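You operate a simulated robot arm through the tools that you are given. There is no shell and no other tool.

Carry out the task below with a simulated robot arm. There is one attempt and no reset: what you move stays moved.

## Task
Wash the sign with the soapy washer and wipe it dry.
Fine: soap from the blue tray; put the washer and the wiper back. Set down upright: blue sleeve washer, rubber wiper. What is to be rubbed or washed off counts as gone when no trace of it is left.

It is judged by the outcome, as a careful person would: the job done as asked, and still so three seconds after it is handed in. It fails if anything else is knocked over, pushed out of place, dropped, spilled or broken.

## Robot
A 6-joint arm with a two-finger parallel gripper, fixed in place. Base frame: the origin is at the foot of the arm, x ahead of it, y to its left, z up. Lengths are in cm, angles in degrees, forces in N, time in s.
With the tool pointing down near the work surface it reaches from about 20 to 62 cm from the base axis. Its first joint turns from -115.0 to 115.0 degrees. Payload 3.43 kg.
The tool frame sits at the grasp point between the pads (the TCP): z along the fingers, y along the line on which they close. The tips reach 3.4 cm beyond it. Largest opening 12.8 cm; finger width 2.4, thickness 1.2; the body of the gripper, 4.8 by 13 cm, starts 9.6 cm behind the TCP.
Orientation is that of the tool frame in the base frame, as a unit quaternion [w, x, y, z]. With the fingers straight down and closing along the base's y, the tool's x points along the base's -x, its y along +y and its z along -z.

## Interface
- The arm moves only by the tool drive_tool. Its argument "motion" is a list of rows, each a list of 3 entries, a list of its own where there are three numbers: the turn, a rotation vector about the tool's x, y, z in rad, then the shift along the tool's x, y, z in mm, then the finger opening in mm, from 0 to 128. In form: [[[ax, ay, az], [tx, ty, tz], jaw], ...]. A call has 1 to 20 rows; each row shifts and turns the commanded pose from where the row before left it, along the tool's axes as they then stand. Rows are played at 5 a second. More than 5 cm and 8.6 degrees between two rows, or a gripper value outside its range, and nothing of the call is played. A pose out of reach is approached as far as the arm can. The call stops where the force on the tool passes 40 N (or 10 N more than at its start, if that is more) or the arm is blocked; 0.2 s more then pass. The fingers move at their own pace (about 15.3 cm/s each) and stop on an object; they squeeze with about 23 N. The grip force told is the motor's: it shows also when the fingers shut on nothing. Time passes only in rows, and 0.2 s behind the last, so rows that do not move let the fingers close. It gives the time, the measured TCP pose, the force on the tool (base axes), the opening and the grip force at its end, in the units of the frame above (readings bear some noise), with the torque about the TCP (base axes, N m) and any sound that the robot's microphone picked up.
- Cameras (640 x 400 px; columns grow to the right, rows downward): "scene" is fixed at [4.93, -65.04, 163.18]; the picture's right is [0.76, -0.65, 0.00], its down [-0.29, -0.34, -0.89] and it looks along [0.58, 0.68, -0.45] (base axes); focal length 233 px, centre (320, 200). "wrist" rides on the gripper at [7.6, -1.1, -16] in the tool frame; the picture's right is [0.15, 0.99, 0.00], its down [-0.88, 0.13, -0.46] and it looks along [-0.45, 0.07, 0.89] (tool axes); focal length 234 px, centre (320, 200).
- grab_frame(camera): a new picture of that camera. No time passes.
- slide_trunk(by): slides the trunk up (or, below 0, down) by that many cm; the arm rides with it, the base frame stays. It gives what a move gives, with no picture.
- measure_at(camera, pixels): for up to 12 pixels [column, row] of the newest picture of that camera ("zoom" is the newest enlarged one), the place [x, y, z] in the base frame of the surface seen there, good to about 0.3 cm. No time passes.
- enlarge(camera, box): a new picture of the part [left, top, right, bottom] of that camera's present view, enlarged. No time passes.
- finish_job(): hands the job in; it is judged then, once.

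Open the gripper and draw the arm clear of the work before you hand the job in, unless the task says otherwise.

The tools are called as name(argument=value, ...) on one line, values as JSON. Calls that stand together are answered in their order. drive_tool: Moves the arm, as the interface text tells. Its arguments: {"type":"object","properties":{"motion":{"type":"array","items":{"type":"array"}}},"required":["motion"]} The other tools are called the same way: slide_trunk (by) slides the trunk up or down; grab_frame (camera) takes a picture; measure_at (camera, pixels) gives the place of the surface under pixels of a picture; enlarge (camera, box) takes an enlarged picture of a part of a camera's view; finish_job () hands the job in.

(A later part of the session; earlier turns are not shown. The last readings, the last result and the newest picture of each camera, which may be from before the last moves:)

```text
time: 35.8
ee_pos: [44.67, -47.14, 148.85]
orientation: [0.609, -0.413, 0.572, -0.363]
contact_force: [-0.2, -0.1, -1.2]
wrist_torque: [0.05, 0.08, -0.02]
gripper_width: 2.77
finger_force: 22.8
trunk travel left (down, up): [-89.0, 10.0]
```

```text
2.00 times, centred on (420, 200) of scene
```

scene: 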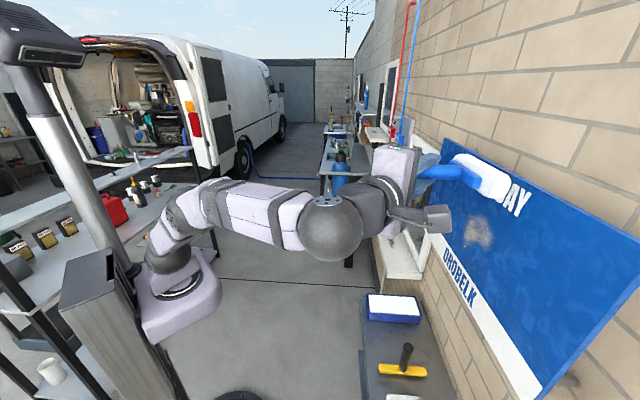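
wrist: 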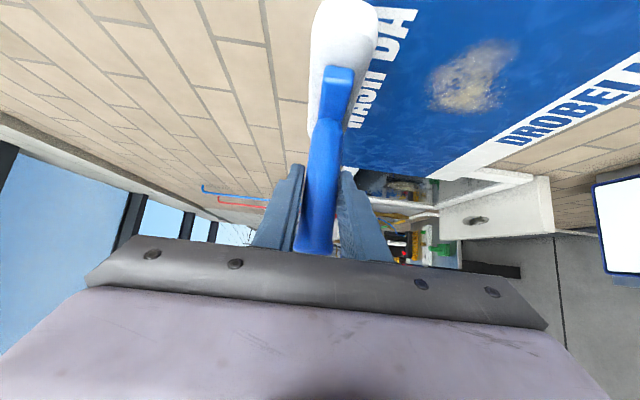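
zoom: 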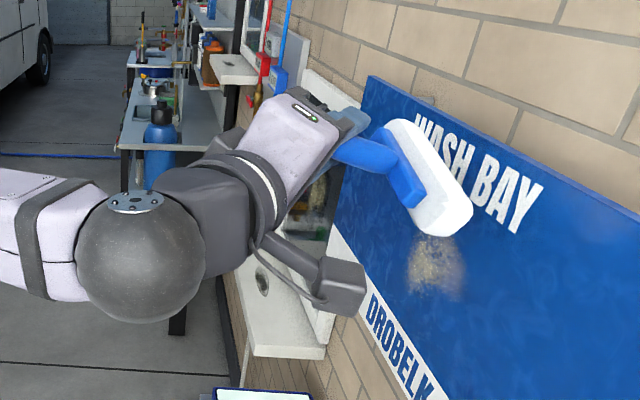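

The roll is free in this direction. I continue unwinding the remaining ~144°.

drive_tool(motion=[[[0, 0, 0.1394], [0, 0, 0], 10], [[0, 0, 0.1394], [0, 0, 0], 10], [[0, 0, 0.1394], [0, 0, 0], 10], [[0, 0, 0.1394], [0, 0, 0], 10], [[0, 0, 0.1394], [0, 0, 0], 10], [[0, 0, 0.1394], [0, 0, 0], 10], [[0, 0, 0.1394], [0, 0, 0], 10], [[0, 0, 0.1394], [0, 0, 0], 10], [[0, 0, 0.1394], [0, 0, 0], 10], [[0, 0, 0.1394], [0, 0, 0], 10], [[0, 0, 0.1394], [0, 0, 0], 10], [[0, 0, 0.1394], [0, 0, 0], 10], [[0, 0, 0.1394], [0, 0, 0], 10], [[0, 0, 0.1394], [0, 0, 0], 10], [[0, 0, 0.1394], [0, 0, 0], 10], [[0, 0, 0.1394], [0, 0, 0], 10], [[0, 0, 0.1394], [0, 0, 0], 10], [[0, 0, 0.1394], [0, 0, 0], 10], [[0, 0, 0], [0, 0, 0], 10]])

grab_frame(camera="scene")

```text
time: 39.8
ee_pos: [44.81, -47.19, 148.92]
orientation: [0.534, 0.416, 0.571, 0.465]
contact_force: [-0.4, -0.1, -1.8]
wrist_torque: [-0.08, 0.08, -0.01]
gripper_width: 2.77
finger_force: 23.4
trunk travel left (down, up): [-89.0, 10.0]
```

```text
taken
```

scene: 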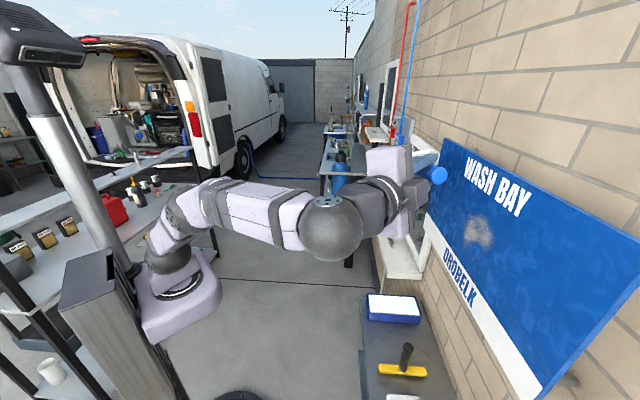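

The last joint is unwound. Before swinging around to free space, I check how far the objects ahead (bench with blue bottle, sill) are.

measure_at(camera="scene", pixels=[[340, 185], [325, 160], [350, 205], [365, 200], [400, 265], [385, 230], [415, 275], [378, 135], [300, 240], [348, 262], [262, 150]])

grab_frame(camera="wrist")

```text
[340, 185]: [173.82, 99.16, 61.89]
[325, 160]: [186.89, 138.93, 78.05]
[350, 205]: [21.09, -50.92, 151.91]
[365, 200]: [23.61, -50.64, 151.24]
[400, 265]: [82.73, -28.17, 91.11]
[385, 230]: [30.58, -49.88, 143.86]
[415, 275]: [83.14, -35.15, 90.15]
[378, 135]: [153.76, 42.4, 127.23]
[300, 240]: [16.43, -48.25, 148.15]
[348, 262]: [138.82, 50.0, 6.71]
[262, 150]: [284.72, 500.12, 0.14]
```

```text
taken
```

wrist: 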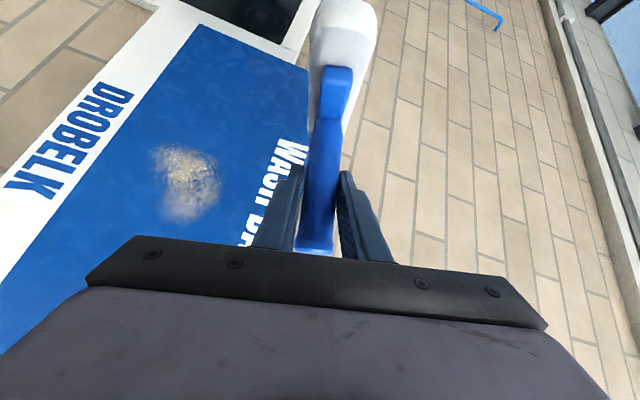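

Everything straight ahead is free for over a metre. I move the TCP to about (65, -15, 135) in open space, keeping orientation.

drive_tool(motion=[[[0, 0, 0], [32.7, -6.9, 22.9], 10], [[0, 0, 0], [32.7, -6.9, 22.9], 10], [[0, 0, 0], [32.7, -6.9, 22.9], 10], [[0, 0, 0], [32.7, -6.9, 22.9], 10], [[0, 0, 0], [32.7, -6.9, 22.9], 10], [[0, 0, 0], [32.7, -6.9, 22.9], 10], [[0, 0, 0], [32.7, -6.9, 22.9], 10], [[0, 0, 0], [32.7, -6.9, 22.9], 10], [[0, 0, 0], [32.7, -6.9, 22.9], 10], [[0, 0, 0], [32.7, -6.9, 22.9], 10], [[0, 0, 0], [0, 0, 0], 10]])

grab_frame(camera="scene")

```text
time: 42.2
ee_pos: [64.87, -15.04, 134.78]
orientation: [0.534, 0.415, 0.571, 0.465]
contact_force: [0.5, -0.5, -1.5]
wrist_torque: [-0.12, 0.09, 0.04]
gripper_width: 2.77
finger_force: 22.8
trunk travel left (down, up): [-89.0, 10.0]
```

```text
taken
```

scene: 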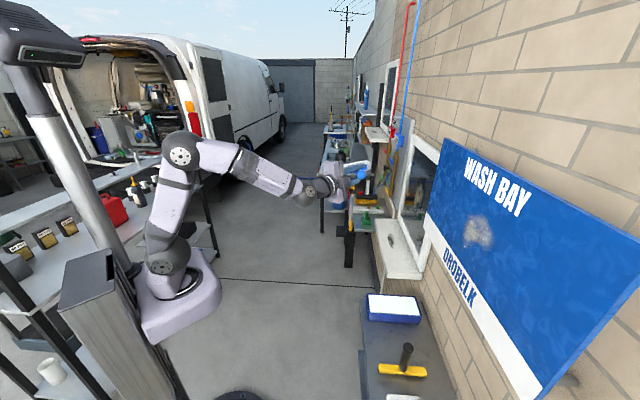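

Tracking is exact. I now rotate the hand in place to heading 0°, 50° pitch (the "pick-like" orientation).

drive_tool(motion=[[[0.0489, 0.0484, -0.1142], [0, 0, 0], 10], [[0.0489, 0.0484, -0.1142], [0, 0, 0], 10], [[0.0489, 0.0484, -0.1142], [0, 0, 0], 10], [[0.0489, 0.0484, -0.1142], [0, 0, 0], 10], [[0.0489, 0.0484, -0.1142], [0, 0, 0], 10], [[0.0489, 0.0484, -0.1142], [0, 0, 0], 10], [[0.0489, 0.0484, -0.1142], [0, 0, 0], 10], [[0.0489, 0.0484, -0.1142], [0, 0, 0], 10], [[0.0489, 0.0484, -0.1142], [0, 0, 0], 10], [[0.0489, 0.0484, -0.1142], [0, 0, 0], 10], [[0.0489, 0.0484, -0.1142], [0, 0, 0], 10], [[0, 0, 0], [0, 0, 0], 10]])

grab_frame(camera="scene")

```text
time: 44.8
ee_pos: [64.92, -14.98, 134.94]
orientation: [0.423, 0.0, 0.906, -0.001]
contact_force: [0.5, -0.2, -1.9]
wrist_torque: [0.01, 0.0, 0.0]
gripper_width: 2.75
finger_force: 23.0
trunk travel left (down, up): [-89.0, 10.0]
```

```text
taken
```

scene: 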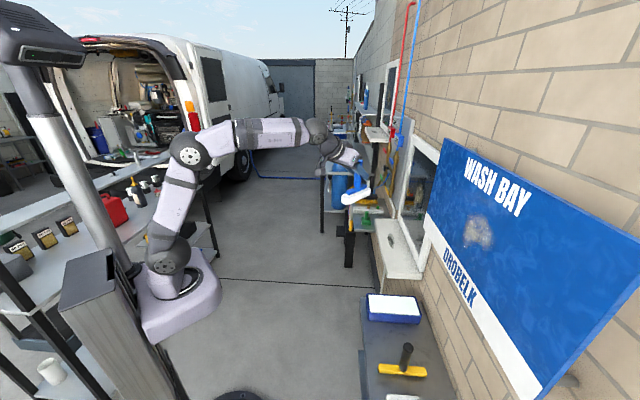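

Now the arm is back in its normal wrist configuration. I move to (73, 0, 112), heading exactly in the arm plane, to prepare a clean in-plane crossing.

drive_tool(motion=[[[0, 0, 0], [17.5, 21.4, 30.1], 10], [[0, 0, 0], [17.5, 21.4, 30.1], 10], [[0, 0, 0], [17.5, 21.4, 30.1], 10], [[0, 0, 0], [17.5, 21.4, 30.1], 10], [[0, 0, 0], [17.5, 21.4, 30.1], 10], [[0, 0, 0], [17.5, 21.4, 30.1], 10], [[0, 0, 0], [17.5, 21.4, 30.1], 10], [[0, 0, 0], [0, 0, 0], 10], [[0, 0, 0], [0, 0, 0], 10]])

grab_frame(camera="scene")

```text
time: 46.8
ee_pos: [73.07, -0.05, 112.11]
orientation: [0.423, -0.001, 0.906, 0.001]
contact_force: [-0.1, -0.5, -2.0]
wrist_torque: [-0.05, -0.03, 0.01]
gripper_width: 2.78
finger_force: 23.0
trunk travel left (down, up): [-89.0, 10.0]
```

```text
taken
```

scene: 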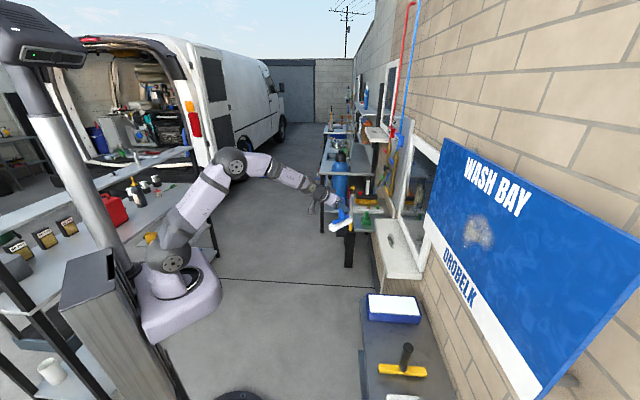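

Alignment is good (y≈0, heading 0). I pitch about the wrist point in 4 rows and check that tracking stays exact.

drive_tool(motion=[[[0, -0.1428, 0], [-35.6, 0, 0], 10], [[0, -0.1428, 0], [-35.6, 0, 0], 10], [[0, -0.1428, 0], [-35.6, 0, 0], 10], [[0, -0.1428, 0], [-35.6, 0, 0], 10], [[0, 0, 0], [0, 0, 0], 10]])

enlarge(camera="scene", box=[140, 120, 400, 300])

```text
time: 48.0
ee_pos: [79.79, -0.07, 124.34]
orientation: [0.662, -0.001, 0.749, 0.001]
contact_force: [-1.0, 1.2, -1.8]
wrist_torque: [0.02, 0.05, 0.02]
gripper_width: 2.78
finger_force: 22.4
trunk travel left (down, up): [-89.0, 10.0]
```

```text
2.22 times, centred on (270, 210) of scene
```

zoom: 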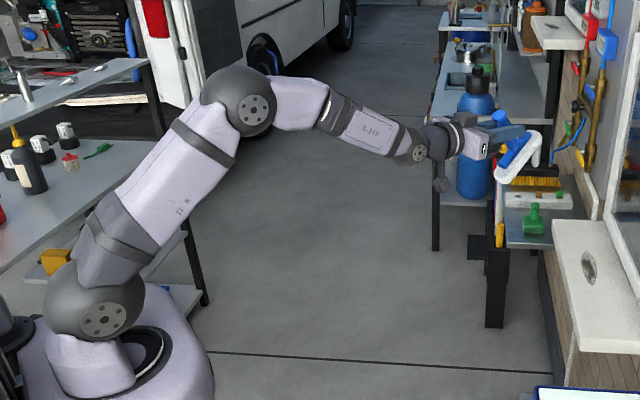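

The crossing was clean (no out-of-reach, forearm and tool now bent the other way). I continue pitching up to the full 140°.

drive_tool(motion=[[[0, -0.1421, 0], [-35.6, 0, -2], 10], [[0, -0.1421, 0], [-35.6, 0, -2], 10], [[0, -0.1421, 0], [-35.6, 0, -2], 10], [[0, -0.1421, 0], [-35.6, 0, -2], 10], [[0, -0.1421, 0], [-35.6, 0, -2], 10], [[0, -0.1421, 0], [-35.6, 0, -2], 10], [[0, -0.1421, 0], [-35.6, 0, -2], 10], [[0, 0, 0], [0, 0, 0], 10]])

enlarge(camera="scene", box=[140, 120, 400, 300])

```text
time: 49.8
ee_pos: [71.37, -0.05, 146.85]
orientation: [0.939, 0.0, 0.343, 0.0]
contact_force: [0.0, 0.4, -1.8]
wrist_torque: [-0.01, 0.08, -0.01]
gripper_width: 2.75
finger_force: 23.0
trunk travel left (down, up): [-89.0, 10.0]
```

```text
2.22 times, centred on (270, 210) of scene
```

zoom: 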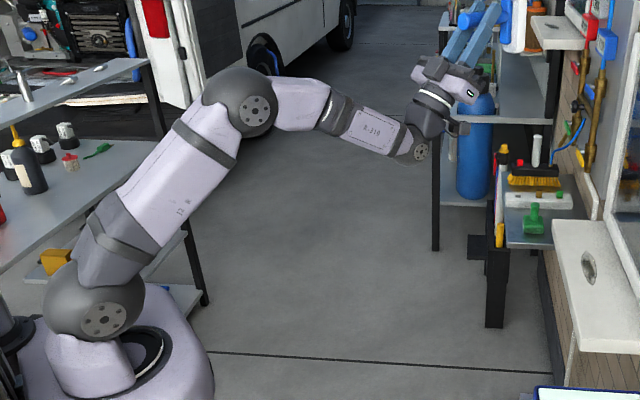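

The opposite wrist bend works fully. I retract to 62 cm radius and z≈138, then swing around the base to azimuth -45°.

drive_tool(motion=[[[0, 0, 0], [-3.5, 0, -32.3], 10], [[0, 0, 0], [-3.5, 0, -32.3], 10], [[0, 0, 0], [-3.5, 0, -32.3], 10], [[0, 0, 0], [-3.5, 0, -32.3], 10], [[0.0459, 0, -0.0547], [0, -44.2, 0], 10], [[0.0459, 0, -0.0547], [0, -44.2, 0], 10], [[0.0459, 0, -0.0547], [0, -44.2, 0], 10], [[0.0459, 0, -0.0547], [0, -44.2, 0], 10], [[0.0459, 0, -0.0547], [0, -44.2, 0], 10], [[0.0459, 0, -0.0547], [0, -44.2, 0], 10], [[0.0459, 0, -0.0547], [0, -44.2, 0], 10], [[0.0459, 0, -0.0547], [0, -44.2, 0], 10], [[0.0459, 0, -0.0547], [0, -44.2, 0], 10], [[0.0459, 0, -0.0547], [0, -44.2, 0], 10], [[0.0459, 0, -0.0547], [0, -44.2, 0], 10], [[0, 0, 0], [0, 0, 0], 10]])

grab_frame(camera="scene")

grab_frame(camera="wrist")

```text
time: 53.2
ee_pos: [45.61, -44.36, 137.9]
orientation: [0.868, 0.13, 0.318, -0.359]
contact_force: [0.1, 0.1, -0.6]
wrist_torque: [0.11, 0.08, 0.0]
gripper_width: 2.77
finger_force: 23.6
trunk travel left (down, up): [-89.0, 10.0]
```

```text
taken
```

scene: 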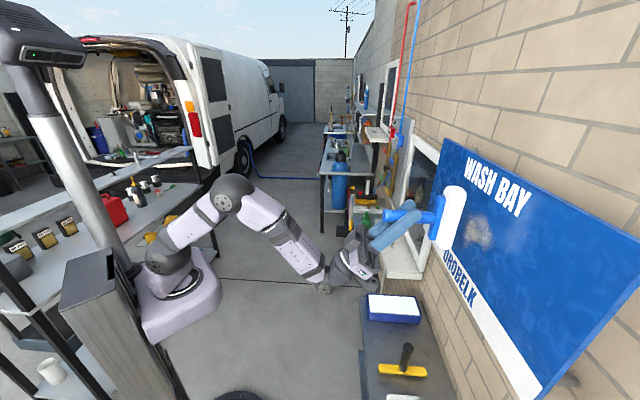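

```text
taken
```

wrist: 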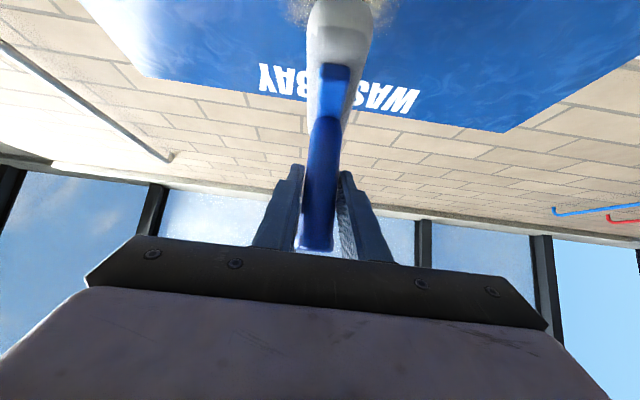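

The sleeve faces the sign squarely (handle axis within 0.5° of the normal). I move to the left of the smear at its height and approach to about 1.5–2 cm off the sign.

drive_tool(motion=[[[0, 0, 0], [5.2, 25, -6.1], 10], [[0, 0, 0], [5.2, 25, -6.1], 10], [[0, 0, 0], [5.1, 25, -6.1], 10], [[0, 0, 0], [0, 25, 0], 10], [[0, 0, 0], [13, 0, 11], 10], [[0, 0, 0], [13, 0, 11], 10], [[0, 0, 0], [0, 0, 0], 10]])

enlarge(camera="scene", box=[360, 150, 540, 290])

```text
time: 54.8
ee_pos: [54.83, -39.68, 135.39]
orientation: [0.868, 0.13, 0.318, -0.359]
contact_force: [0.1, 0.8, -2.4]
wrist_torque: [0.11, 0.06, -0.02]
gripper_width: 2.78
finger_force: 22.8
trunk travel left (down, up): [-89.0, 10.0]
```

```text
2.86 times, centred on (450, 220) of scene
```

zoom: 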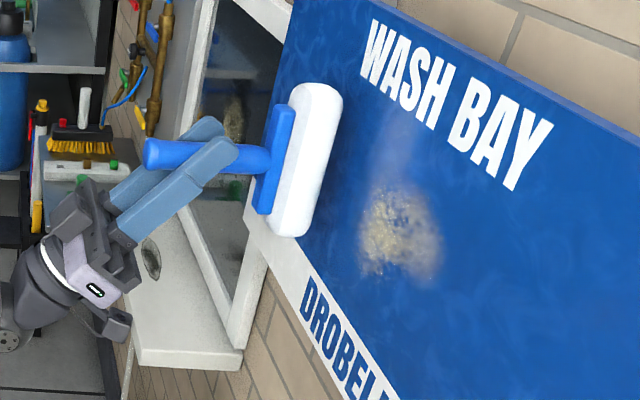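

TCP is at radial 66.8, tang 10.7. I approach the sign in small steps until contact.

drive_tool(motion=[[[0, 0, 0], [2.3, 0, 1.9], 10], [[0, 0, 0], [2.3, 0, 1.9], 10], [[0, 0, 0], [2.3, 0, 1.9], 10], [[0, 0, 0], [1.5, 0, 1.3], 10], [[0, 0, 0], [0, 0, 0], 10]])

enlarge(camera="scene", box=[400, 170, 510, 260])

```text
time: 56.0
ee_pos: [55.7, -40.53, 135.55]
orientation: [0.868, 0.131, 0.318, -0.359]
contact_force: [-0.4, -0.3, -2.2]
wrist_torque: [0.11, 0.12, 0.0]
gripper_width: 2.75
finger_force: 23.4
trunk travel left (down, up): [-89.0, 10.0]
```

```text
4.44 times, centred on (455, 215) of scene
```

zoom: 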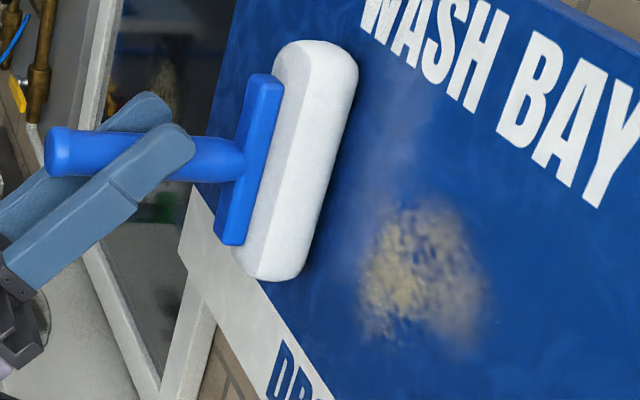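

Still no contact force (radial 68.05). I continue with 2 mm steps.

drive_tool(motion=[[[0, 0, 0], [1.5, 0, 1.3], 10], [[0, 0, 0], [1.5, 0, 1.3], 10], [[0, 0, 0], [0, 0, 0], 10]])

drive_tool(motion=[[[0, 0, 0], [1.5, 0, 1.3], 10], [[0, 0, 0], [1.5, 0, 1.3], 10], [[0, 0, 0], [0, 0, 0], 10]])

enlarge(camera="scene", box=[400, 170, 510, 260])

```text
time: 56.8
ee_pos: [55.73, -40.64, 135.82]
orientation: [0.868, 0.13, 0.316, -0.359]
contact_force: [-11.6, 8.4, -8.1]
wrist_torque: [-0.08, -0.14, -0.04]
gripper_width: 2.77
finger_force: 22.9
trunk travel left (down, up): [-89.0, 10.0]
```

```text
time: 57.6
ee_pos: [56.0, -40.88, 135.69]
orientation: [0.869, 0.13, 0.315, -0.359]
contact_force: [-12.9, 8.3, -6.1]
wrist_torque: [-0.1, -0.21, -0.07]
gripper_width: 2.77
finger_force: 23.5
trunk travel left (down, up): [-89.0, 10.0]
```

```text
4.44 times, centred on (455, 215) of scene
```

zoom: 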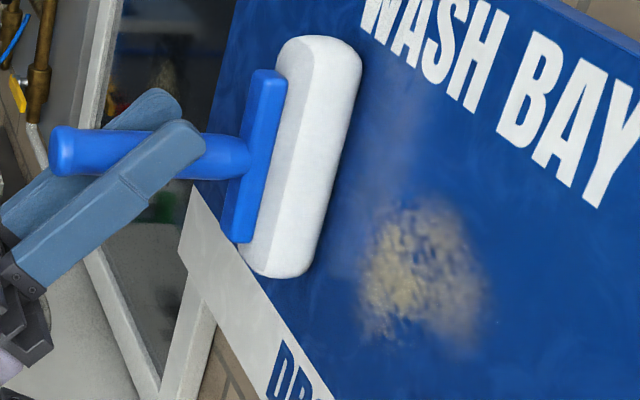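

Contact at ~15 N. I ease off 3 mm and sweep right across the smear in 12 mm rows.

drive_tool(motion=[[[0, 0, 0], [-2, 0, -1.7], 10], [[0, 0, 0], [0, -10, 0], 10], [[0, 0, 0], [0, -12, 0], 10], [[0, 0, 0], [0, -12, 0], 10], [[0, 0, 0], [0, -12, 0], 10], [[0, 0, 0], [0, 0, 0], 10]])

enlarge(camera="scene", box=[400, 170, 510, 260])

```text
time: 59.0
ee_pos: [52.74, -44.29, 135.7]
orientation: [0.868, 0.131, 0.317, -0.36]
contact_force: [-2.4, 4.9, -2.0]
wrist_torque: [0.25, 0.14, 0.06]
gripper_width: 2.73
finger_force: 22.9
trunk travel left (down, up): [-89.0, 10.0]
```

```text
4.44 times, centred on (455, 215) of scene
```

zoom: 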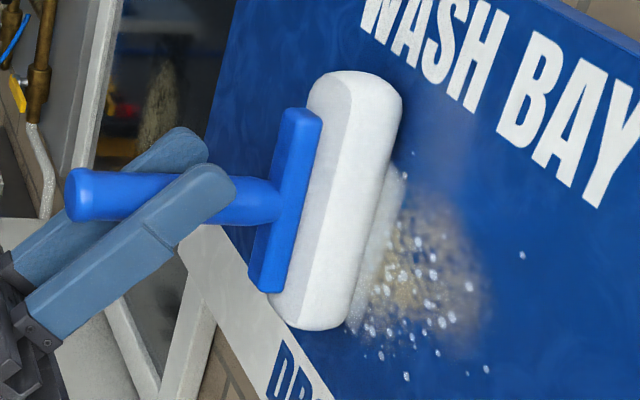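

Soap bubbles appear on the smear. I continue the sweep another 16 cm to the right.

drive_tool(motion=[[[0, 0, 0], [0, -12, 0], 10], [[0, 0, 0], [0, -12, 0], 10], [[0, 0, 0], [0, -12, 0], 10], [[0, 0, 0], [0, -12, 0], 10], [[0, 0, 0], [0, -12, 0], 10], [[0, 0, 0], [0, -12, 0], 10], [[0, 0, 0], [0, -12, 0], 10], [[0, 0, 0], [0, -12, 0], 10], [[0, 0, 0], [0, -12, 0], 10], [[0, 0, 0], [0, -12, 0], 10], [[0, 0, 0], [0, -12, 0], 10], [[0, 0, 0], [0, -12, 0], 10], [[0, 0, 0], [0, -12, 0], 10], [[0, 0, 0], [0, 0, 0], 10]])

enlarge(camera="scene", box=[400, 150, 560, 280])

```text
time: 62.0
ee_pos: [41.77, -54.99, 135.65]
orientation: [0.868, 0.131, 0.318, -0.359]
contact_force: [-1.4, 1.1, -1.5]
wrist_torque: [0.02, 0.02, -0.04]
gripper_width: 2.75
finger_force: 23.2
trunk travel left (down, up): [-89.0, 10.0]
```

```text
3.08 times, centred on (480, 215) of scene
```

zoom: 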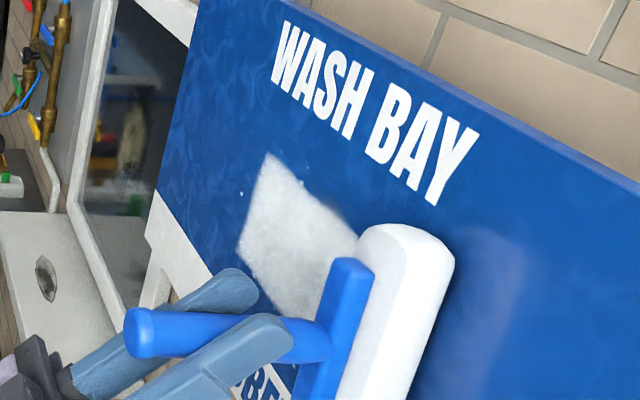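

A white soap film covers the smear's place. I press 1.5 mm more and make a return pass leftward.

drive_tool(motion=[[[0, 0, 0], [1.5, 0, 1.2], 10], [[0, 0, 0], [0, 12, 0], 10], [[0, 0, 0], [0, 12, 0], 10], [[0, 0, 0], [0, 12, 0], 10], [[0, 0, 0], [0, 12, 0], 10], [[0, 0, 0], [0, 12, 0], 10], [[0, 0, 0], [0, 12, 0], 10], [[0, 0, 0], [0, 12, 0], 10], [[0, 0, 0], [0, 12, 0], 10], [[0, 0, 0], [0, 12, 0], 10], [[0, 0, 0], [0, 12, 0], 10], [[0, 0, 0], [0, 12, 0], 10], [[0, 0, 0], [0, 12, 0], 10], [[0, 0, 0], [0, 12, 0], 10], [[0, 0, 0], [0, 0, 0], 10]])

enlarge(camera="scene", box=[400, 150, 560, 280])

```text
time: 65.2
ee_pos: [53.0, -44.19, 135.75]
orientation: [0.868, 0.131, 0.317, -0.36]
contact_force: [-5.6, 3.0, -2.2]
wrist_torque: [-0.01, -0.15, -0.04]
gripper_width: 2.76
finger_force: 22.9
trunk travel left (down, up): [-89.0, 10.0]
```

```text
3.08 times, centred on (480, 215) of scene
```

zoom: 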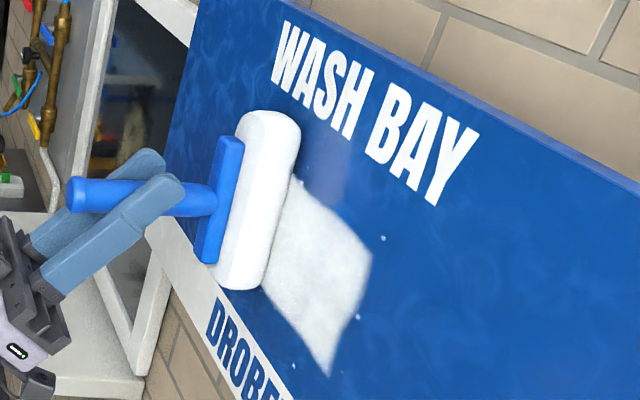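

I back the washer 4 cm off the sign and inspect the film.

drive_tool(motion=[[[0, 0, 0], [-7.6, 0, -6.4], 10], [[0, 0, 0], [-15.3, 0, -12.9], 10], [[0, 0, 0], [-15.3, 0, -12.9], 10], [[0, 0, 0], [-15.3, 0, -12.9], 10], [[0, 0, 0], [0, 0, 0], 10]])

enlarge(camera="scene", box=[400, 150, 560, 280])

measure_at(camera="zoom", pixels=[[265, 155], [295, 180], [372, 250], [330, 375], [260, 285], [240, 250], [383, 238], [358, 318]])

```text
time: 66.4
ee_pos: [48.1, -39.39, 135.64]
orientation: [0.868, 0.131, 0.317, -0.36]
contact_force: [0.5, -0.5, -1.4]
wrist_torque: [0.03, 0.1, -0.02]
gripper_width: 2.76
finger_force: 23.0
trunk travel left (down, up): [-89.0, 10.0]
```

```text
3.08 times, centred on (480, 215) of scene
```

zoom: 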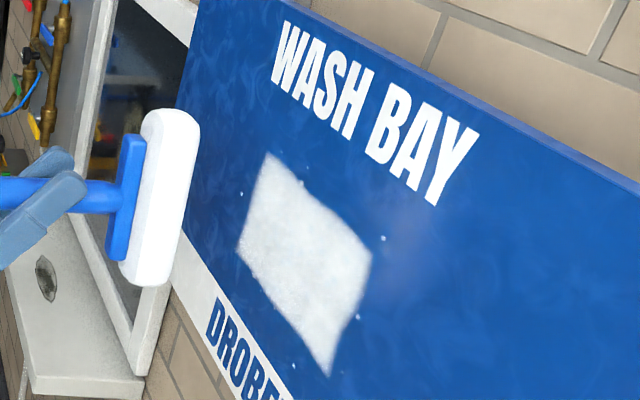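

```text
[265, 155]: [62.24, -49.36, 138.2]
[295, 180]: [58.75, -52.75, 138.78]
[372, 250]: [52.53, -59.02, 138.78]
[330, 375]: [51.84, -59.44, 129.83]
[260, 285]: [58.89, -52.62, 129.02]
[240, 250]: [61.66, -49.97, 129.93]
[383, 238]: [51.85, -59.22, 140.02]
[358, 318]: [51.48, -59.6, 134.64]
```

The film spans tang -5.5..9, z 129–139. I look closely for any brown smear left uncovered around it.

enlarge(camera="scene", box=[445, 190, 515, 275])

grab_frame(camera="wrist")

```text
4.71 times, centred on (480, 232) of scene
```

zoom: 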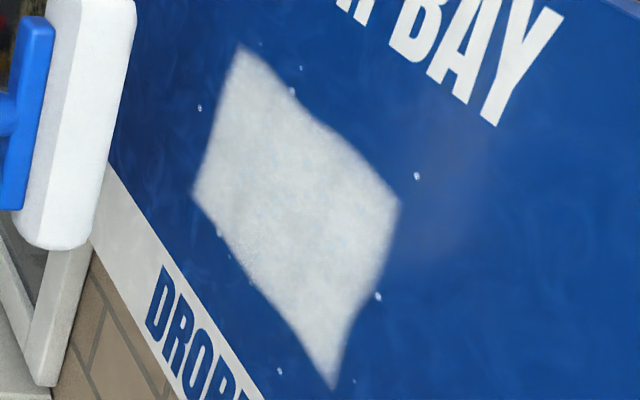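

```text
taken
```

wrist: 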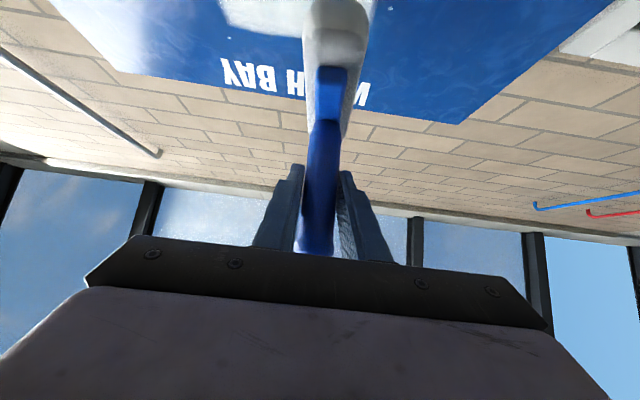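

No brown remains outside the film. I swing the arm back to heading 0° in open space to reverse the wrist crossing and return the washer.

drive_tool(motion=[[[-0.0459, 0, 0.0547], [0, 44.2, 0], 10], [[-0.0459, 0, 0.0547], [0, 44.2, 0], 10], [[-0.0459, 0, 0.0547], [0, 44.2, 0], 10], [[-0.0459, 0, 0.0547], [0, 44.2, 0], 10], [[-0.0459, 0, 0.0547], [0, 44.2, 0], 10], [[-0.0459, 0, 0.0547], [0, 44.2, 0], 10], [[-0.0459, 0, 0.0547], [0, 44.2, 0], 10], [[-0.0459, 0, 0.0547], [0, 44.2, 0], 10], [[-0.0459, 0, 0.0547], [0, 44.2, 0], 10], [[-0.0459, 0, 0.0547], [0, 44.2, 0], 10], [[-0.0459, 0, 0.0547], [0, 44.2, 0], 10], [[0, 0, 0], [0, -31, 0], 10], [[0, 0, 0], [0, -31, 0], 10], [[0, 0, 0], [3.5, 0, 32.3], 10], [[0, 0, 0], [3.5, 0, 32.3], 10], [[0, 0, 0], [3.5, 0, 32.3], 10], [[0, 0, 0], [0, 0, 0], 10]])

grab_frame(camera="scene")

```text
time: 70.0
ee_pos: [74.71, -2.36, 142.28]
orientation: [0.939, 0.0, 0.343, 0.0]
contact_force: [-0.1, 1.0, -2.1]
wrist_torque: [-0.01, 0.1, 0.01]
gripper_width: 2.75
finger_force: 22.9
trunk travel left (down, up): [-89.0, 10.0]
```

```text
taken
```

scene: 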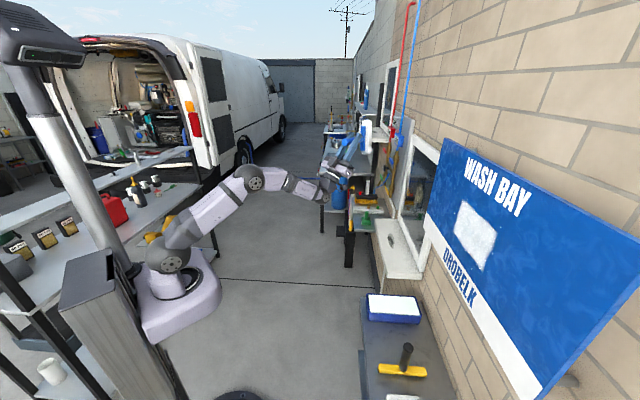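

I center on y = 0 and pitch the hand back down about the wrist through the same in-plane crossing.

drive_tool(motion=[[[0, 0, 0], [-26.2, 11.8, 4], 10], [[0, 0, 0], [-26.2, 11.8, 4], 10], [[0, 0, 0], [0, 0, 0], 10], [[0, 0, 0], [0, 0, 0], 10]])

drive_tool(motion=[[[0, 0.1425, 0], [35.6, 0, -2], 10], [[0, 0.1425, 0], [35.6, 0, -2], 10], [[0, 0.1425, 0], [35.6, 0, -2], 10], [[0, 0.1425, 0], [35.6, 0, -2], 10], [[0, 0.1425, 0], [35.6, 0, -2], 10], [[0, 0.1425, 0], [35.6, 0, -2], 10], [[0, 0.1425, 0], [35.6, 0, -2], 10], [[0, 0.1425, 0], [35.6, 0, -2], 10], [[0, 0.1425, 0], [35.6, 0, -2], 10], [[0, 0.1425, 0], [35.6, 0, -2], 10], [[0, 0.1425, 0], [35.6, 0, -2], 10], [[0, 0, 0], [0, 0, 0], 10]])

grab_frame(camera="scene")

```text
time: 71.0
ee_pos: [71.24, -0.04, 146.37]
orientation: [0.939, 0.0, 0.344, 0.0]
contact_force: [0.2, -0.2, -1.0]
wrist_torque: [-0.01, 0.12, 0.0]
gripper_width: 2.73
finger_force: 23.2
trunk travel left (down, up): [-89.0, 10.0]
```

```text
time: 73.6
ee_pos: [74.9, 0.0, 111.33]
orientation: [0.422, -0.001, 0.906, 0.0]
contact_force: [-0.2, -0.1, -1.5]
wrist_torque: [-0.01, 0.0, 0.01]
gripper_width: 2.76
finger_force: 22.9
trunk travel left (down, up): [-89.0, 10.0]
```

```text
taken
```

scene: 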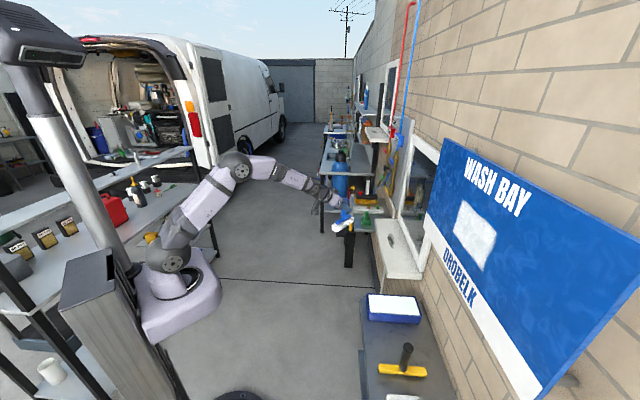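

Clean crossing again. I retract, rise a bit, and swing back to heading -45° over the bench side.

drive_tool(motion=[[[0, 0, 0], [4, 0, -35.8], 10], [[0, 0, 0], [4, 0, -35.8], 10], [[0, 0, 0], [4, 0, -35.8], 10], [[0, 0, 0], [4, 0, -35.8], 10], [[0.0501, 0, 0.0421], [0, -41.2, 0], 10], [[0.0501, 0, 0.0421], [0, -41.2, 0], 10], [[0.0501, 0, 0.0421], [0, -41.2, 0], 10], [[0.0501, 0, 0.0421], [0, -41.2, 0], 10], [[0.0501, 0, 0.0421], [0, -41.2, 0], 10], [[0.0501, 0, 0.0421], [0, -41.2, 0], 10], [[0.0501, 0, 0.0421], [0, -41.2, 0], 10], [[0.0501, 0, 0.0421], [0, -41.2, 0], 10], [[0.0501, 0, 0.0421], [0, -41.2, 0], 10], [[0.0501, 0, 0.0421], [0, -41.2, 0], 10], [[0.0501, 0, 0.0421], [0, -41.2, 0], 10], [[0.0501, 0, 0.0421], [0, -41.2, 0], 10], [[0, 0, 0], [0, 0, 0], 10]])

slide_trunk(by=-10)

grab_frame(camera="scene")

```text
time: 77.2
ee_pos: [45.83, -44.99, 118.84]
orientation: [0.391, 0.347, 0.837, -0.162]
contact_force: [0.5, 0.4, -1.2]
wrist_torque: [0.01, -0.01, 0.02]
gripper_width: 2.75
finger_force: 23.3
trunk travel left (down, up): [-89.0, 10.0]
```

```text
time: 78.5
ee_pos: [45.79, -44.87, 109.01]
orientation: [0.391, 0.346, 0.838, -0.161]
contact_force: [0.8, -0.2, -1.0]
wrist_torque: [-0.01, 0.02, 0.01]
gripper_width: 2.75
finger_force: 23.1
trunk travel left (down, up): [-79.0, 20.0]
```

```text
taken
```

scene: 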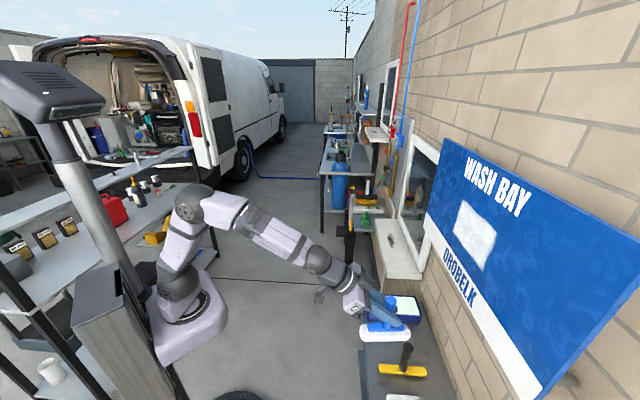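

I move over the washer's original spot at (58.7, -43.1), then lower most of the way.

drive_tool(motion=[[[0, 0, 0], [0.6, 20.8, 21.1], 10], [[0, 0, 0], [0.6, 20.8, 21.1], 10], [[0, 0, 0], [0.6, 20.8, 21.1], 10], [[0, 0, 0], [0.6, 20.8, 21.1], 10], [[0, 0, 0], [0.7, 20.7, 21.2], 10], [[0, 0, 0], [15.4, 0, 12.8], 10], [[0, 0, 0], [15.4, 0, 12.8], 10], [[0, 0, 0], [15.4, 0, 12.8], 10], [[0, 0, 0], [15.4, 0, 12.8], 10], [[0, 0, 0], [0, 0, 0], 10], [[0, 0, 0], [0, 0, 0], 10]])

enlarge(camera="scene", box=[350, 280, 450, 380])

grab_frame(camera="wrist")

```text
time: 80.9
ee_pos: [58.78, -43.27, 93.9]
orientation: [0.392, 0.346, 0.837, -0.161]
contact_force: [-0.4, -1.1, -0.8]
wrist_torque: [0.06, -0.01, 0.01]
gripper_width: 2.74
finger_force: 22.9
trunk travel left (down, up): [-79.0, 20.0]
```

```text
4.00 times, centred on (400, 330) of scene
```

zoom: 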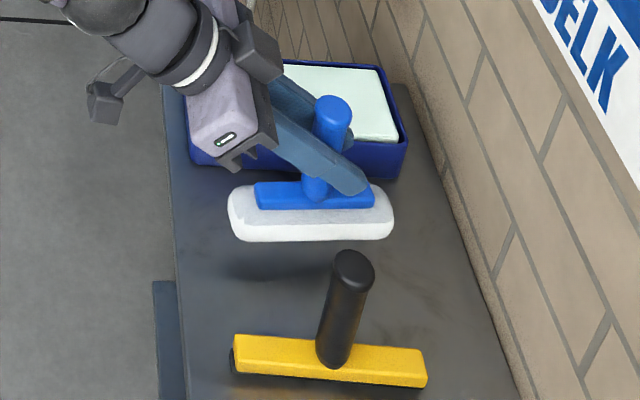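

```text
taken
```

wrist: 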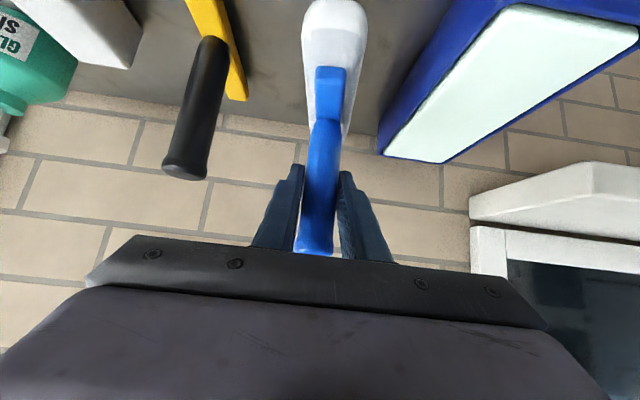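

About 3.4 cm remain. I lower 2.8 cm and then feel for the bench.

drive_tool(motion=[[[0, 0, 0], [6.9, 0, 5.8], 10], [[0, 0, 0], [6.9, 0, 5.8], 10], [[0, 0, 0], [6.9, 0, 5.8], 10], [[0, 0, 0], [1.6, 0, 1.3], 10], [[0, 0, 0], [1.6, 0, 1.3], 10], [[0, 0, 0], [0, 0, 0], 10]])

enlarge(camera="scene", box=[350, 280, 450, 380])

```text
time: 82.3
ee_pos: [58.64, -43.24, 90.84]
orientation: [0.391, 0.346, 0.837, -0.161]
contact_force: [0.7, 0.2, -1.7]
wrist_torque: [0.02, 0.01, 0.0]
gripper_width: 2.74
finger_force: 22.9
trunk travel left (down, up): [-79.0, 20.0]
```

```text
4.00 times, centred on (400, 330) of scene
```

zoom: 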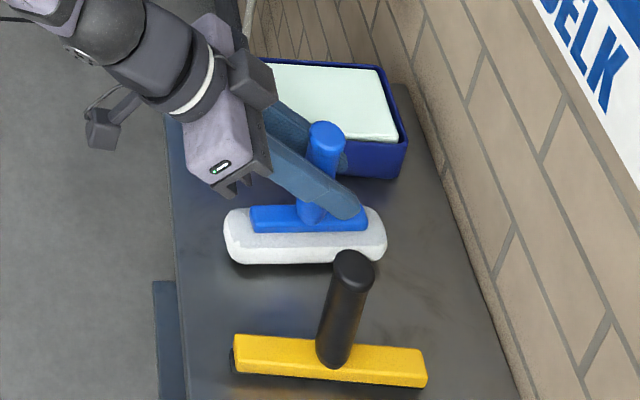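

Not touching yet (z 90.84, no force). I step down 2 mm at a time.

drive_tool(motion=[[[0, 0, 0], [1.6, 0, 1.3], 10], [[0, 0, 0], [0.8, 0, 0.6], 10], [[0, 0, 0], [0, 0, 0], 10]])

drive_tool(motion=[[[0, 0, 0], [0.8, 0, 0.6], 10], [[0, 0, 0], [0.8, 0, 0.6], 10], [[0, 0, 0], [0, 0, 0], 10]])

```text
time: 83.1
ee_pos: [58.82, -43.21, 90.68]
orientation: [0.39, 0.346, 0.838, -0.161]
contact_force: [0.4, -0.3, -1.8]
wrist_torque: [0.0, 0.0, 0.02]
gripper_width: 2.73
finger_force: 23.2
trunk travel left (down, up): [-79.0, 20.0]
```

```text
time: 83.9
ee_pos: [58.79, -43.18, 90.54]
orientation: [0.392, 0.346, 0.837, -0.161]
contact_force: [-0.1, -0.1, 6.4]
wrist_torque: [0.49, 0.27, -0.01]
gripper_width: 2.75
finger_force: 23.1
trunk travel left (down, up): [-79.0, 20.0]
```

Contact at z 90.54 (≈8 N), matching the pick height. I ease up 1 mm and open the fingers.

drive_tool(motion=[[[0, 0, 0], [-0.7, 0, -0.5], 10], [[0, 0, 0], [0, 0, 0], 29], [[0, 0, 0], [0, 0, 0], 33], [[0, 0, 0], [0, 0, 0], 45], [[0, 0, 0], [0, 0, 0], 65], [[0, 0, 0], [0, 0, 0], 65]])

enlarge(camera="wrist", box=[200, 0, 440, 240])

enlarge(camera="scene", box=[350, 280, 450, 380])

```text
time: 85.3
ee_pos: [58.59, -43.16, 90.46]
orientation: [0.391, 0.346, 0.838, -0.161]
contact_force: [-0.3, -0.5, 0.3]
wrist_torque: [0.01, 0.02, -0.02]
gripper_width: 6.5
finger_force: 0.2
trunk travel left (down, up): [-79.0, 20.0]
```

```text
1.67 times, centred on (320, 120) of wrist
```

zoom: 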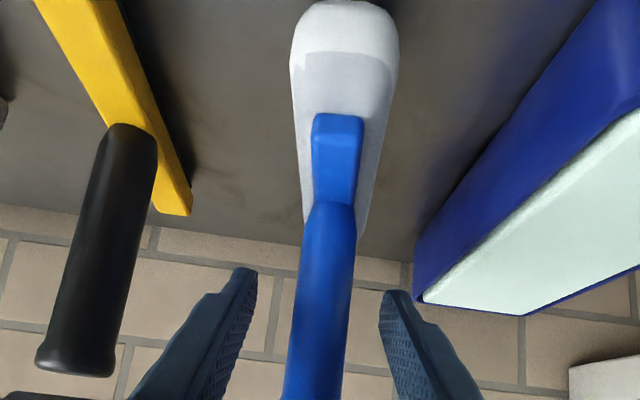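

```text
4.00 times, centred on (400, 330) of scene
```

zoom: 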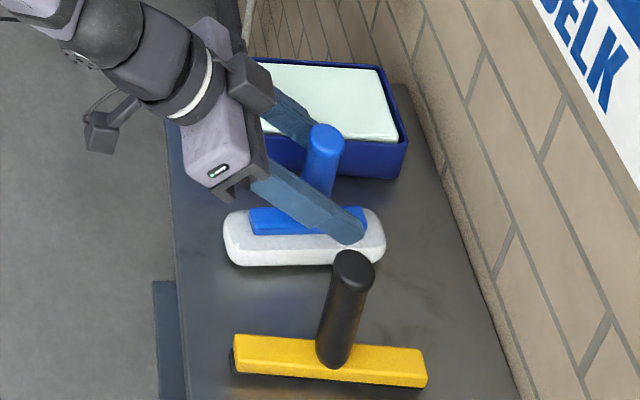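

The washer stands upright back in its place. I back out along the tool axis and shift 9.8 cm right to line up with the wiper handle.

drive_tool(motion=[[[0, 0, 0], [0, 0, -13], 65], [[0, 0, 0], [0, 0, -26], 65], [[0, 0, 0], [0, 0, -30], 65], [[0, 0, 0], [0, 0, -30], 65], [[0, 0, 0], [0, 0, -31], 65], [[0, 0, 0], [1, -32.6, 3], 65], [[0, 0, 0], [1, -32.6, 3], 65], [[0, 0, 0], [1, -32.6, 3], 65], [[0, 0, 0], [0, 0, 0], 65]])

grab_frame(camera="wrist")

grab_frame(camera="scene")

```text
time: 87.3
ee_pos: [48.24, -39.27, 97.48]
orientation: [0.387, 0.349, 0.837, -0.166]
contact_force: [2.0, -0.7, -0.1]
wrist_torque: [0.03, -0.01, 0.01]
gripper_width: 6.5
finger_force: 0.0
out of reach, approached as far as the arm can: row 7, 8
trunk travel left (down, up): [-79.0, 20.0]
```

```text
taken
```

wrist: 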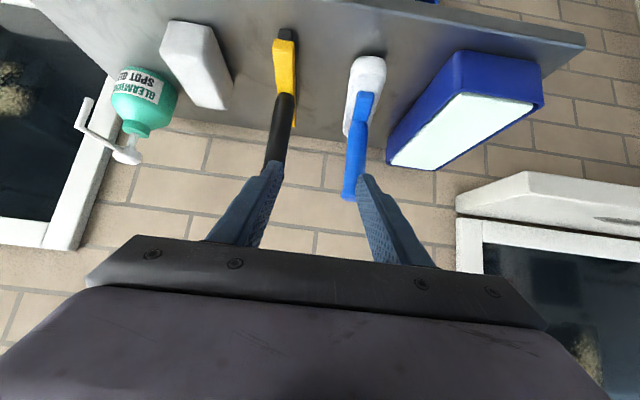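

```text
taken
```

scene: 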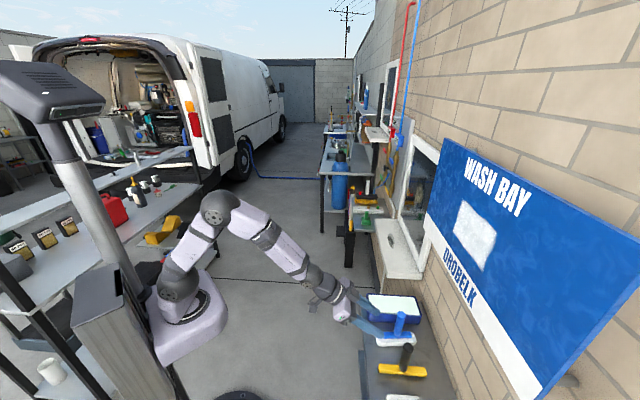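

The wrist got close to straight there, so reach failed. I raise the hand 12 cm and lower the trunk 15 cm for a better arm posture.

drive_tool(motion=[[[0, 0, 0], [-23, 0, -19.2], 65], [[0, 0, 0], [-23, 0, -19.2], 65], [[0, 0, 0], [-23, 0, -19.2], 65], [[0, 0, 0], [-23, 0, -19.2], 65], [[0, 0, 0], [0, 0, 0], 65]])

slide_trunk(by=-12)

enlarge(camera="scene", box=[340, 270, 460, 390])

```text
time: 88.5
ee_pos: [47.74, -40.0, 106.28]
orientation: [0.39, 0.347, 0.836, -0.169]
contact_force: [0.0, 0.8, 0.5]
wrist_torque: [0.02, 0.02, 0.01]
gripper_width: 6.51
finger_force: 0.1
out of reach, approached as far as the arm can: row 1, 3, 4
trunk travel left (down, up): [-79.0, 20.0]
```

```text
time: 90.0
ee_pos: [47.74, -39.96, 94.47]
orientation: [0.39, 0.349, 0.835, -0.169]
contact_force: [-0.7, 0.2, 0.0]
wrist_torque: [0.02, -0.02, -0.02]
gripper_width: 6.49
finger_force: 0.1
trunk travel left (down, up): [-67.0, 32.0]
```

```text
3.33 times, centred on (400, 330) of scene
```

zoom: 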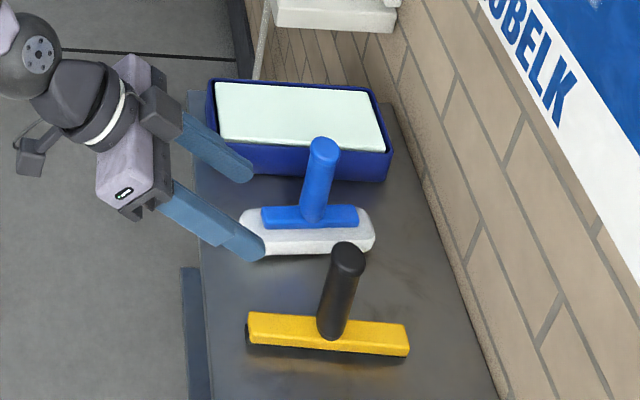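

I'm still near the straight-wrist singularity; I steepen the tool by about 24° in place to bend the wrist clearly downward again.

drive_tool(motion=[[[0, 0.1, 0], [0, 0, -10], 65], [[0, 0.14, 0], [0, 0, -10], 65], [[0, 0.14, 0], [0, 0, -10], 65], [[0, 0.04, 0], [0, 0, -10], 65], [[0, 0, 0], [0, 0, 0], 65]])

grab_frame(camera="scene")

```text
time: 91.2
ee_pos: [45.88, -38.71, 97.14]
orientation: [0.225, 0.38, 0.891, -0.108]
contact_force: [-0.2, -0.7, 0.3]
wrist_torque: [-0.04, 0.01, -0.03]
gripper_width: 6.51
finger_force: 0.1
out of reach, approached as far as the arm can: row 1
trunk travel left (down, up): [-67.0, 32.0]
```

```text
taken
```

scene: 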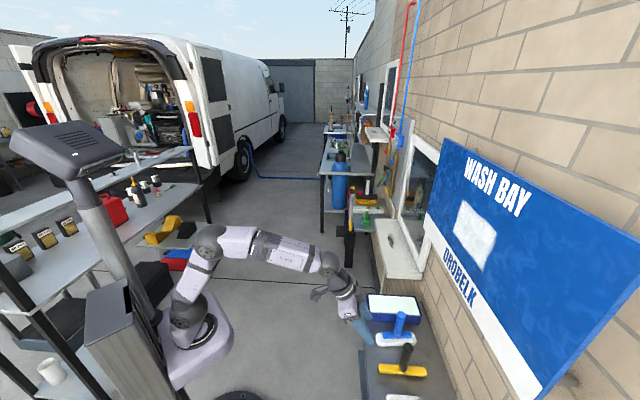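

The wrist is bent properly again. I raise the hand 12 cm, then lower the trunk 12 cm.

drive_tool(motion=[[[0, 0, 0], [-14.5, -0.6, -26.3], 65], [[0, 0, 0], [-14.5, -0.6, -26.3], 65], [[0, 0, 0], [-14.5, -0.6, -26.3], 65], [[0, 0, 0], [-14.5, -0.6, -26.3], 65], [[0, 0, 0], [0, 0, 0], 65]])

slide_trunk(by=-12)

```text
time: 92.4
ee_pos: [45.84, -38.57, 109.15]
orientation: [0.226, 0.38, 0.89, -0.111]
contact_force: [-0.9, 0.6, 0.8]
wrist_torque: [0.01, 0.0, 0.01]
gripper_width: 6.49
finger_force: 0.0
trunk travel left (down, up): [-67.0, 32.0]
```

```text
time: 93.9
ee_pos: [45.87, -38.66, 97.08]
orientation: [0.225, 0.381, 0.89, -0.11]
contact_force: [0.4, 0.8, 0.2]
wrist_torque: [0.01, -0.03, -0.03]
gripper_width: 6.48
finger_force: 0.2
trunk travel left (down, up): [-55.0, 44.0]
```

I restore the 50° tilt at heading -45° and move to the pre-grasp point for the wiper.

drive_tool(motion=[[[-0.0128, -0.1237, -0.0025], [0, 0, 0], 65], [[-0.0128, -0.1237, -0.0025], [0, 0, 0], 65], [[-0.0128, -0.1237, -0.0025], [0, 0, 0], 65], [[0, 0, 0], [-12.1, -20, 7.3], 65], [[0, 0, 0], [-12.1, -20, 7.3], 65], [[0, 0, 0], [0, 0, 0], 65]])

grab_frame(camera="wrist")

enlarge(camera="scene", box=[340, 270, 460, 390])

```text
time: 95.3
ee_pos: [44.85, -43.2, 97.93]
orientation: [0.393, 0.346, 0.837, -0.162]
contact_force: [-0.8, -0.2, 0.2]
wrist_torque: [0.01, 0.0, 0.01]
gripper_width: 6.49
finger_force: 0.0
trunk travel left (down, up): [-55.0, 44.0]
```

```text
taken
```

wrist: 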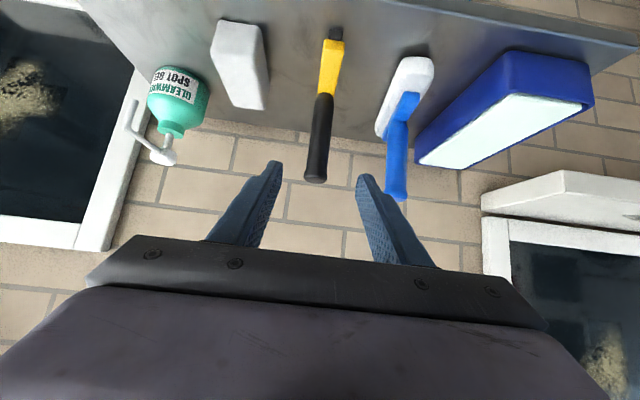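

```text
3.33 times, centred on (400, 330) of scene
```

zoom: 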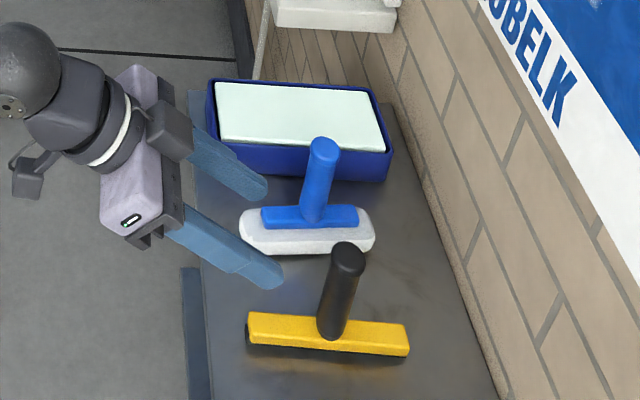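

The wiper handle is centred between the tips. I advance 12.6 cm along the tool axis.

drive_tool(motion=[[[0, 0, 0], [-0.4, 0, 25.2], 65], [[0, 0, 0], [-0.4, 0, 25.2], 65], [[0, 0, 0], [-0.4, 0, 25.2], 65], [[0, 0, 0], [-0.3, 0, 25.2], 65], [[0, 0, 0], [-0.3, 0, 25.2], 65], [[0, 0, 0], [0, 0, 0], 65]])

enlarge(camera="wrist", box=[200, 0, 440, 240])

enlarge(camera="scene", box=[340, 290, 460, 400])

```text
time: 96.7
ee_pos: [51.77, -50.14, 90.09]
orientation: [0.394, 0.346, 0.836, -0.163]
contact_force: [0.4, -0.9, 0.2]
wrist_torque: [0.01, -0.02, 0.01]
gripper_width: 6.52
finger_force: 0.1
trunk travel left (down, up): [-55.0, 44.0]
```

```text
1.67 times, centred on (320, 120) of wrist
```

zoom: 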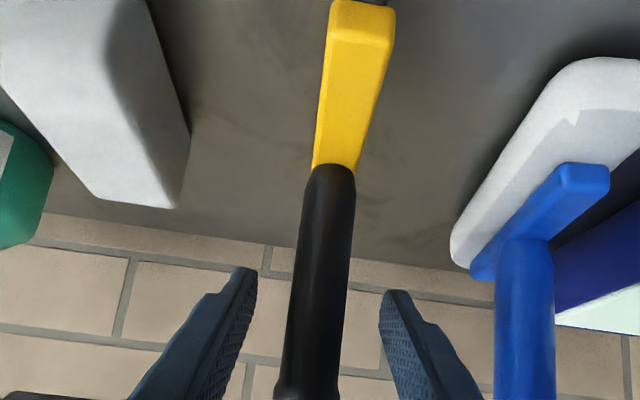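

```text
3.64 times, centred on (400, 345) of scene
```

zoom: 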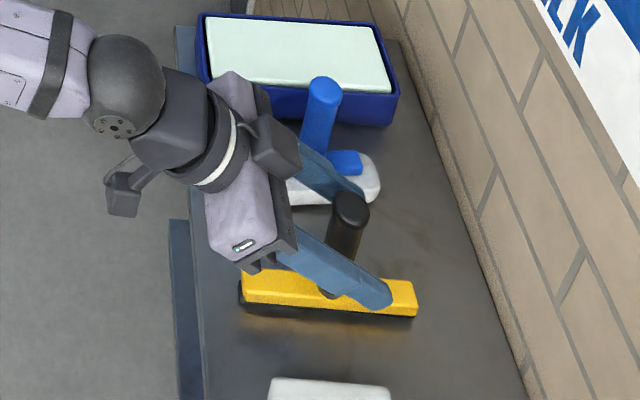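

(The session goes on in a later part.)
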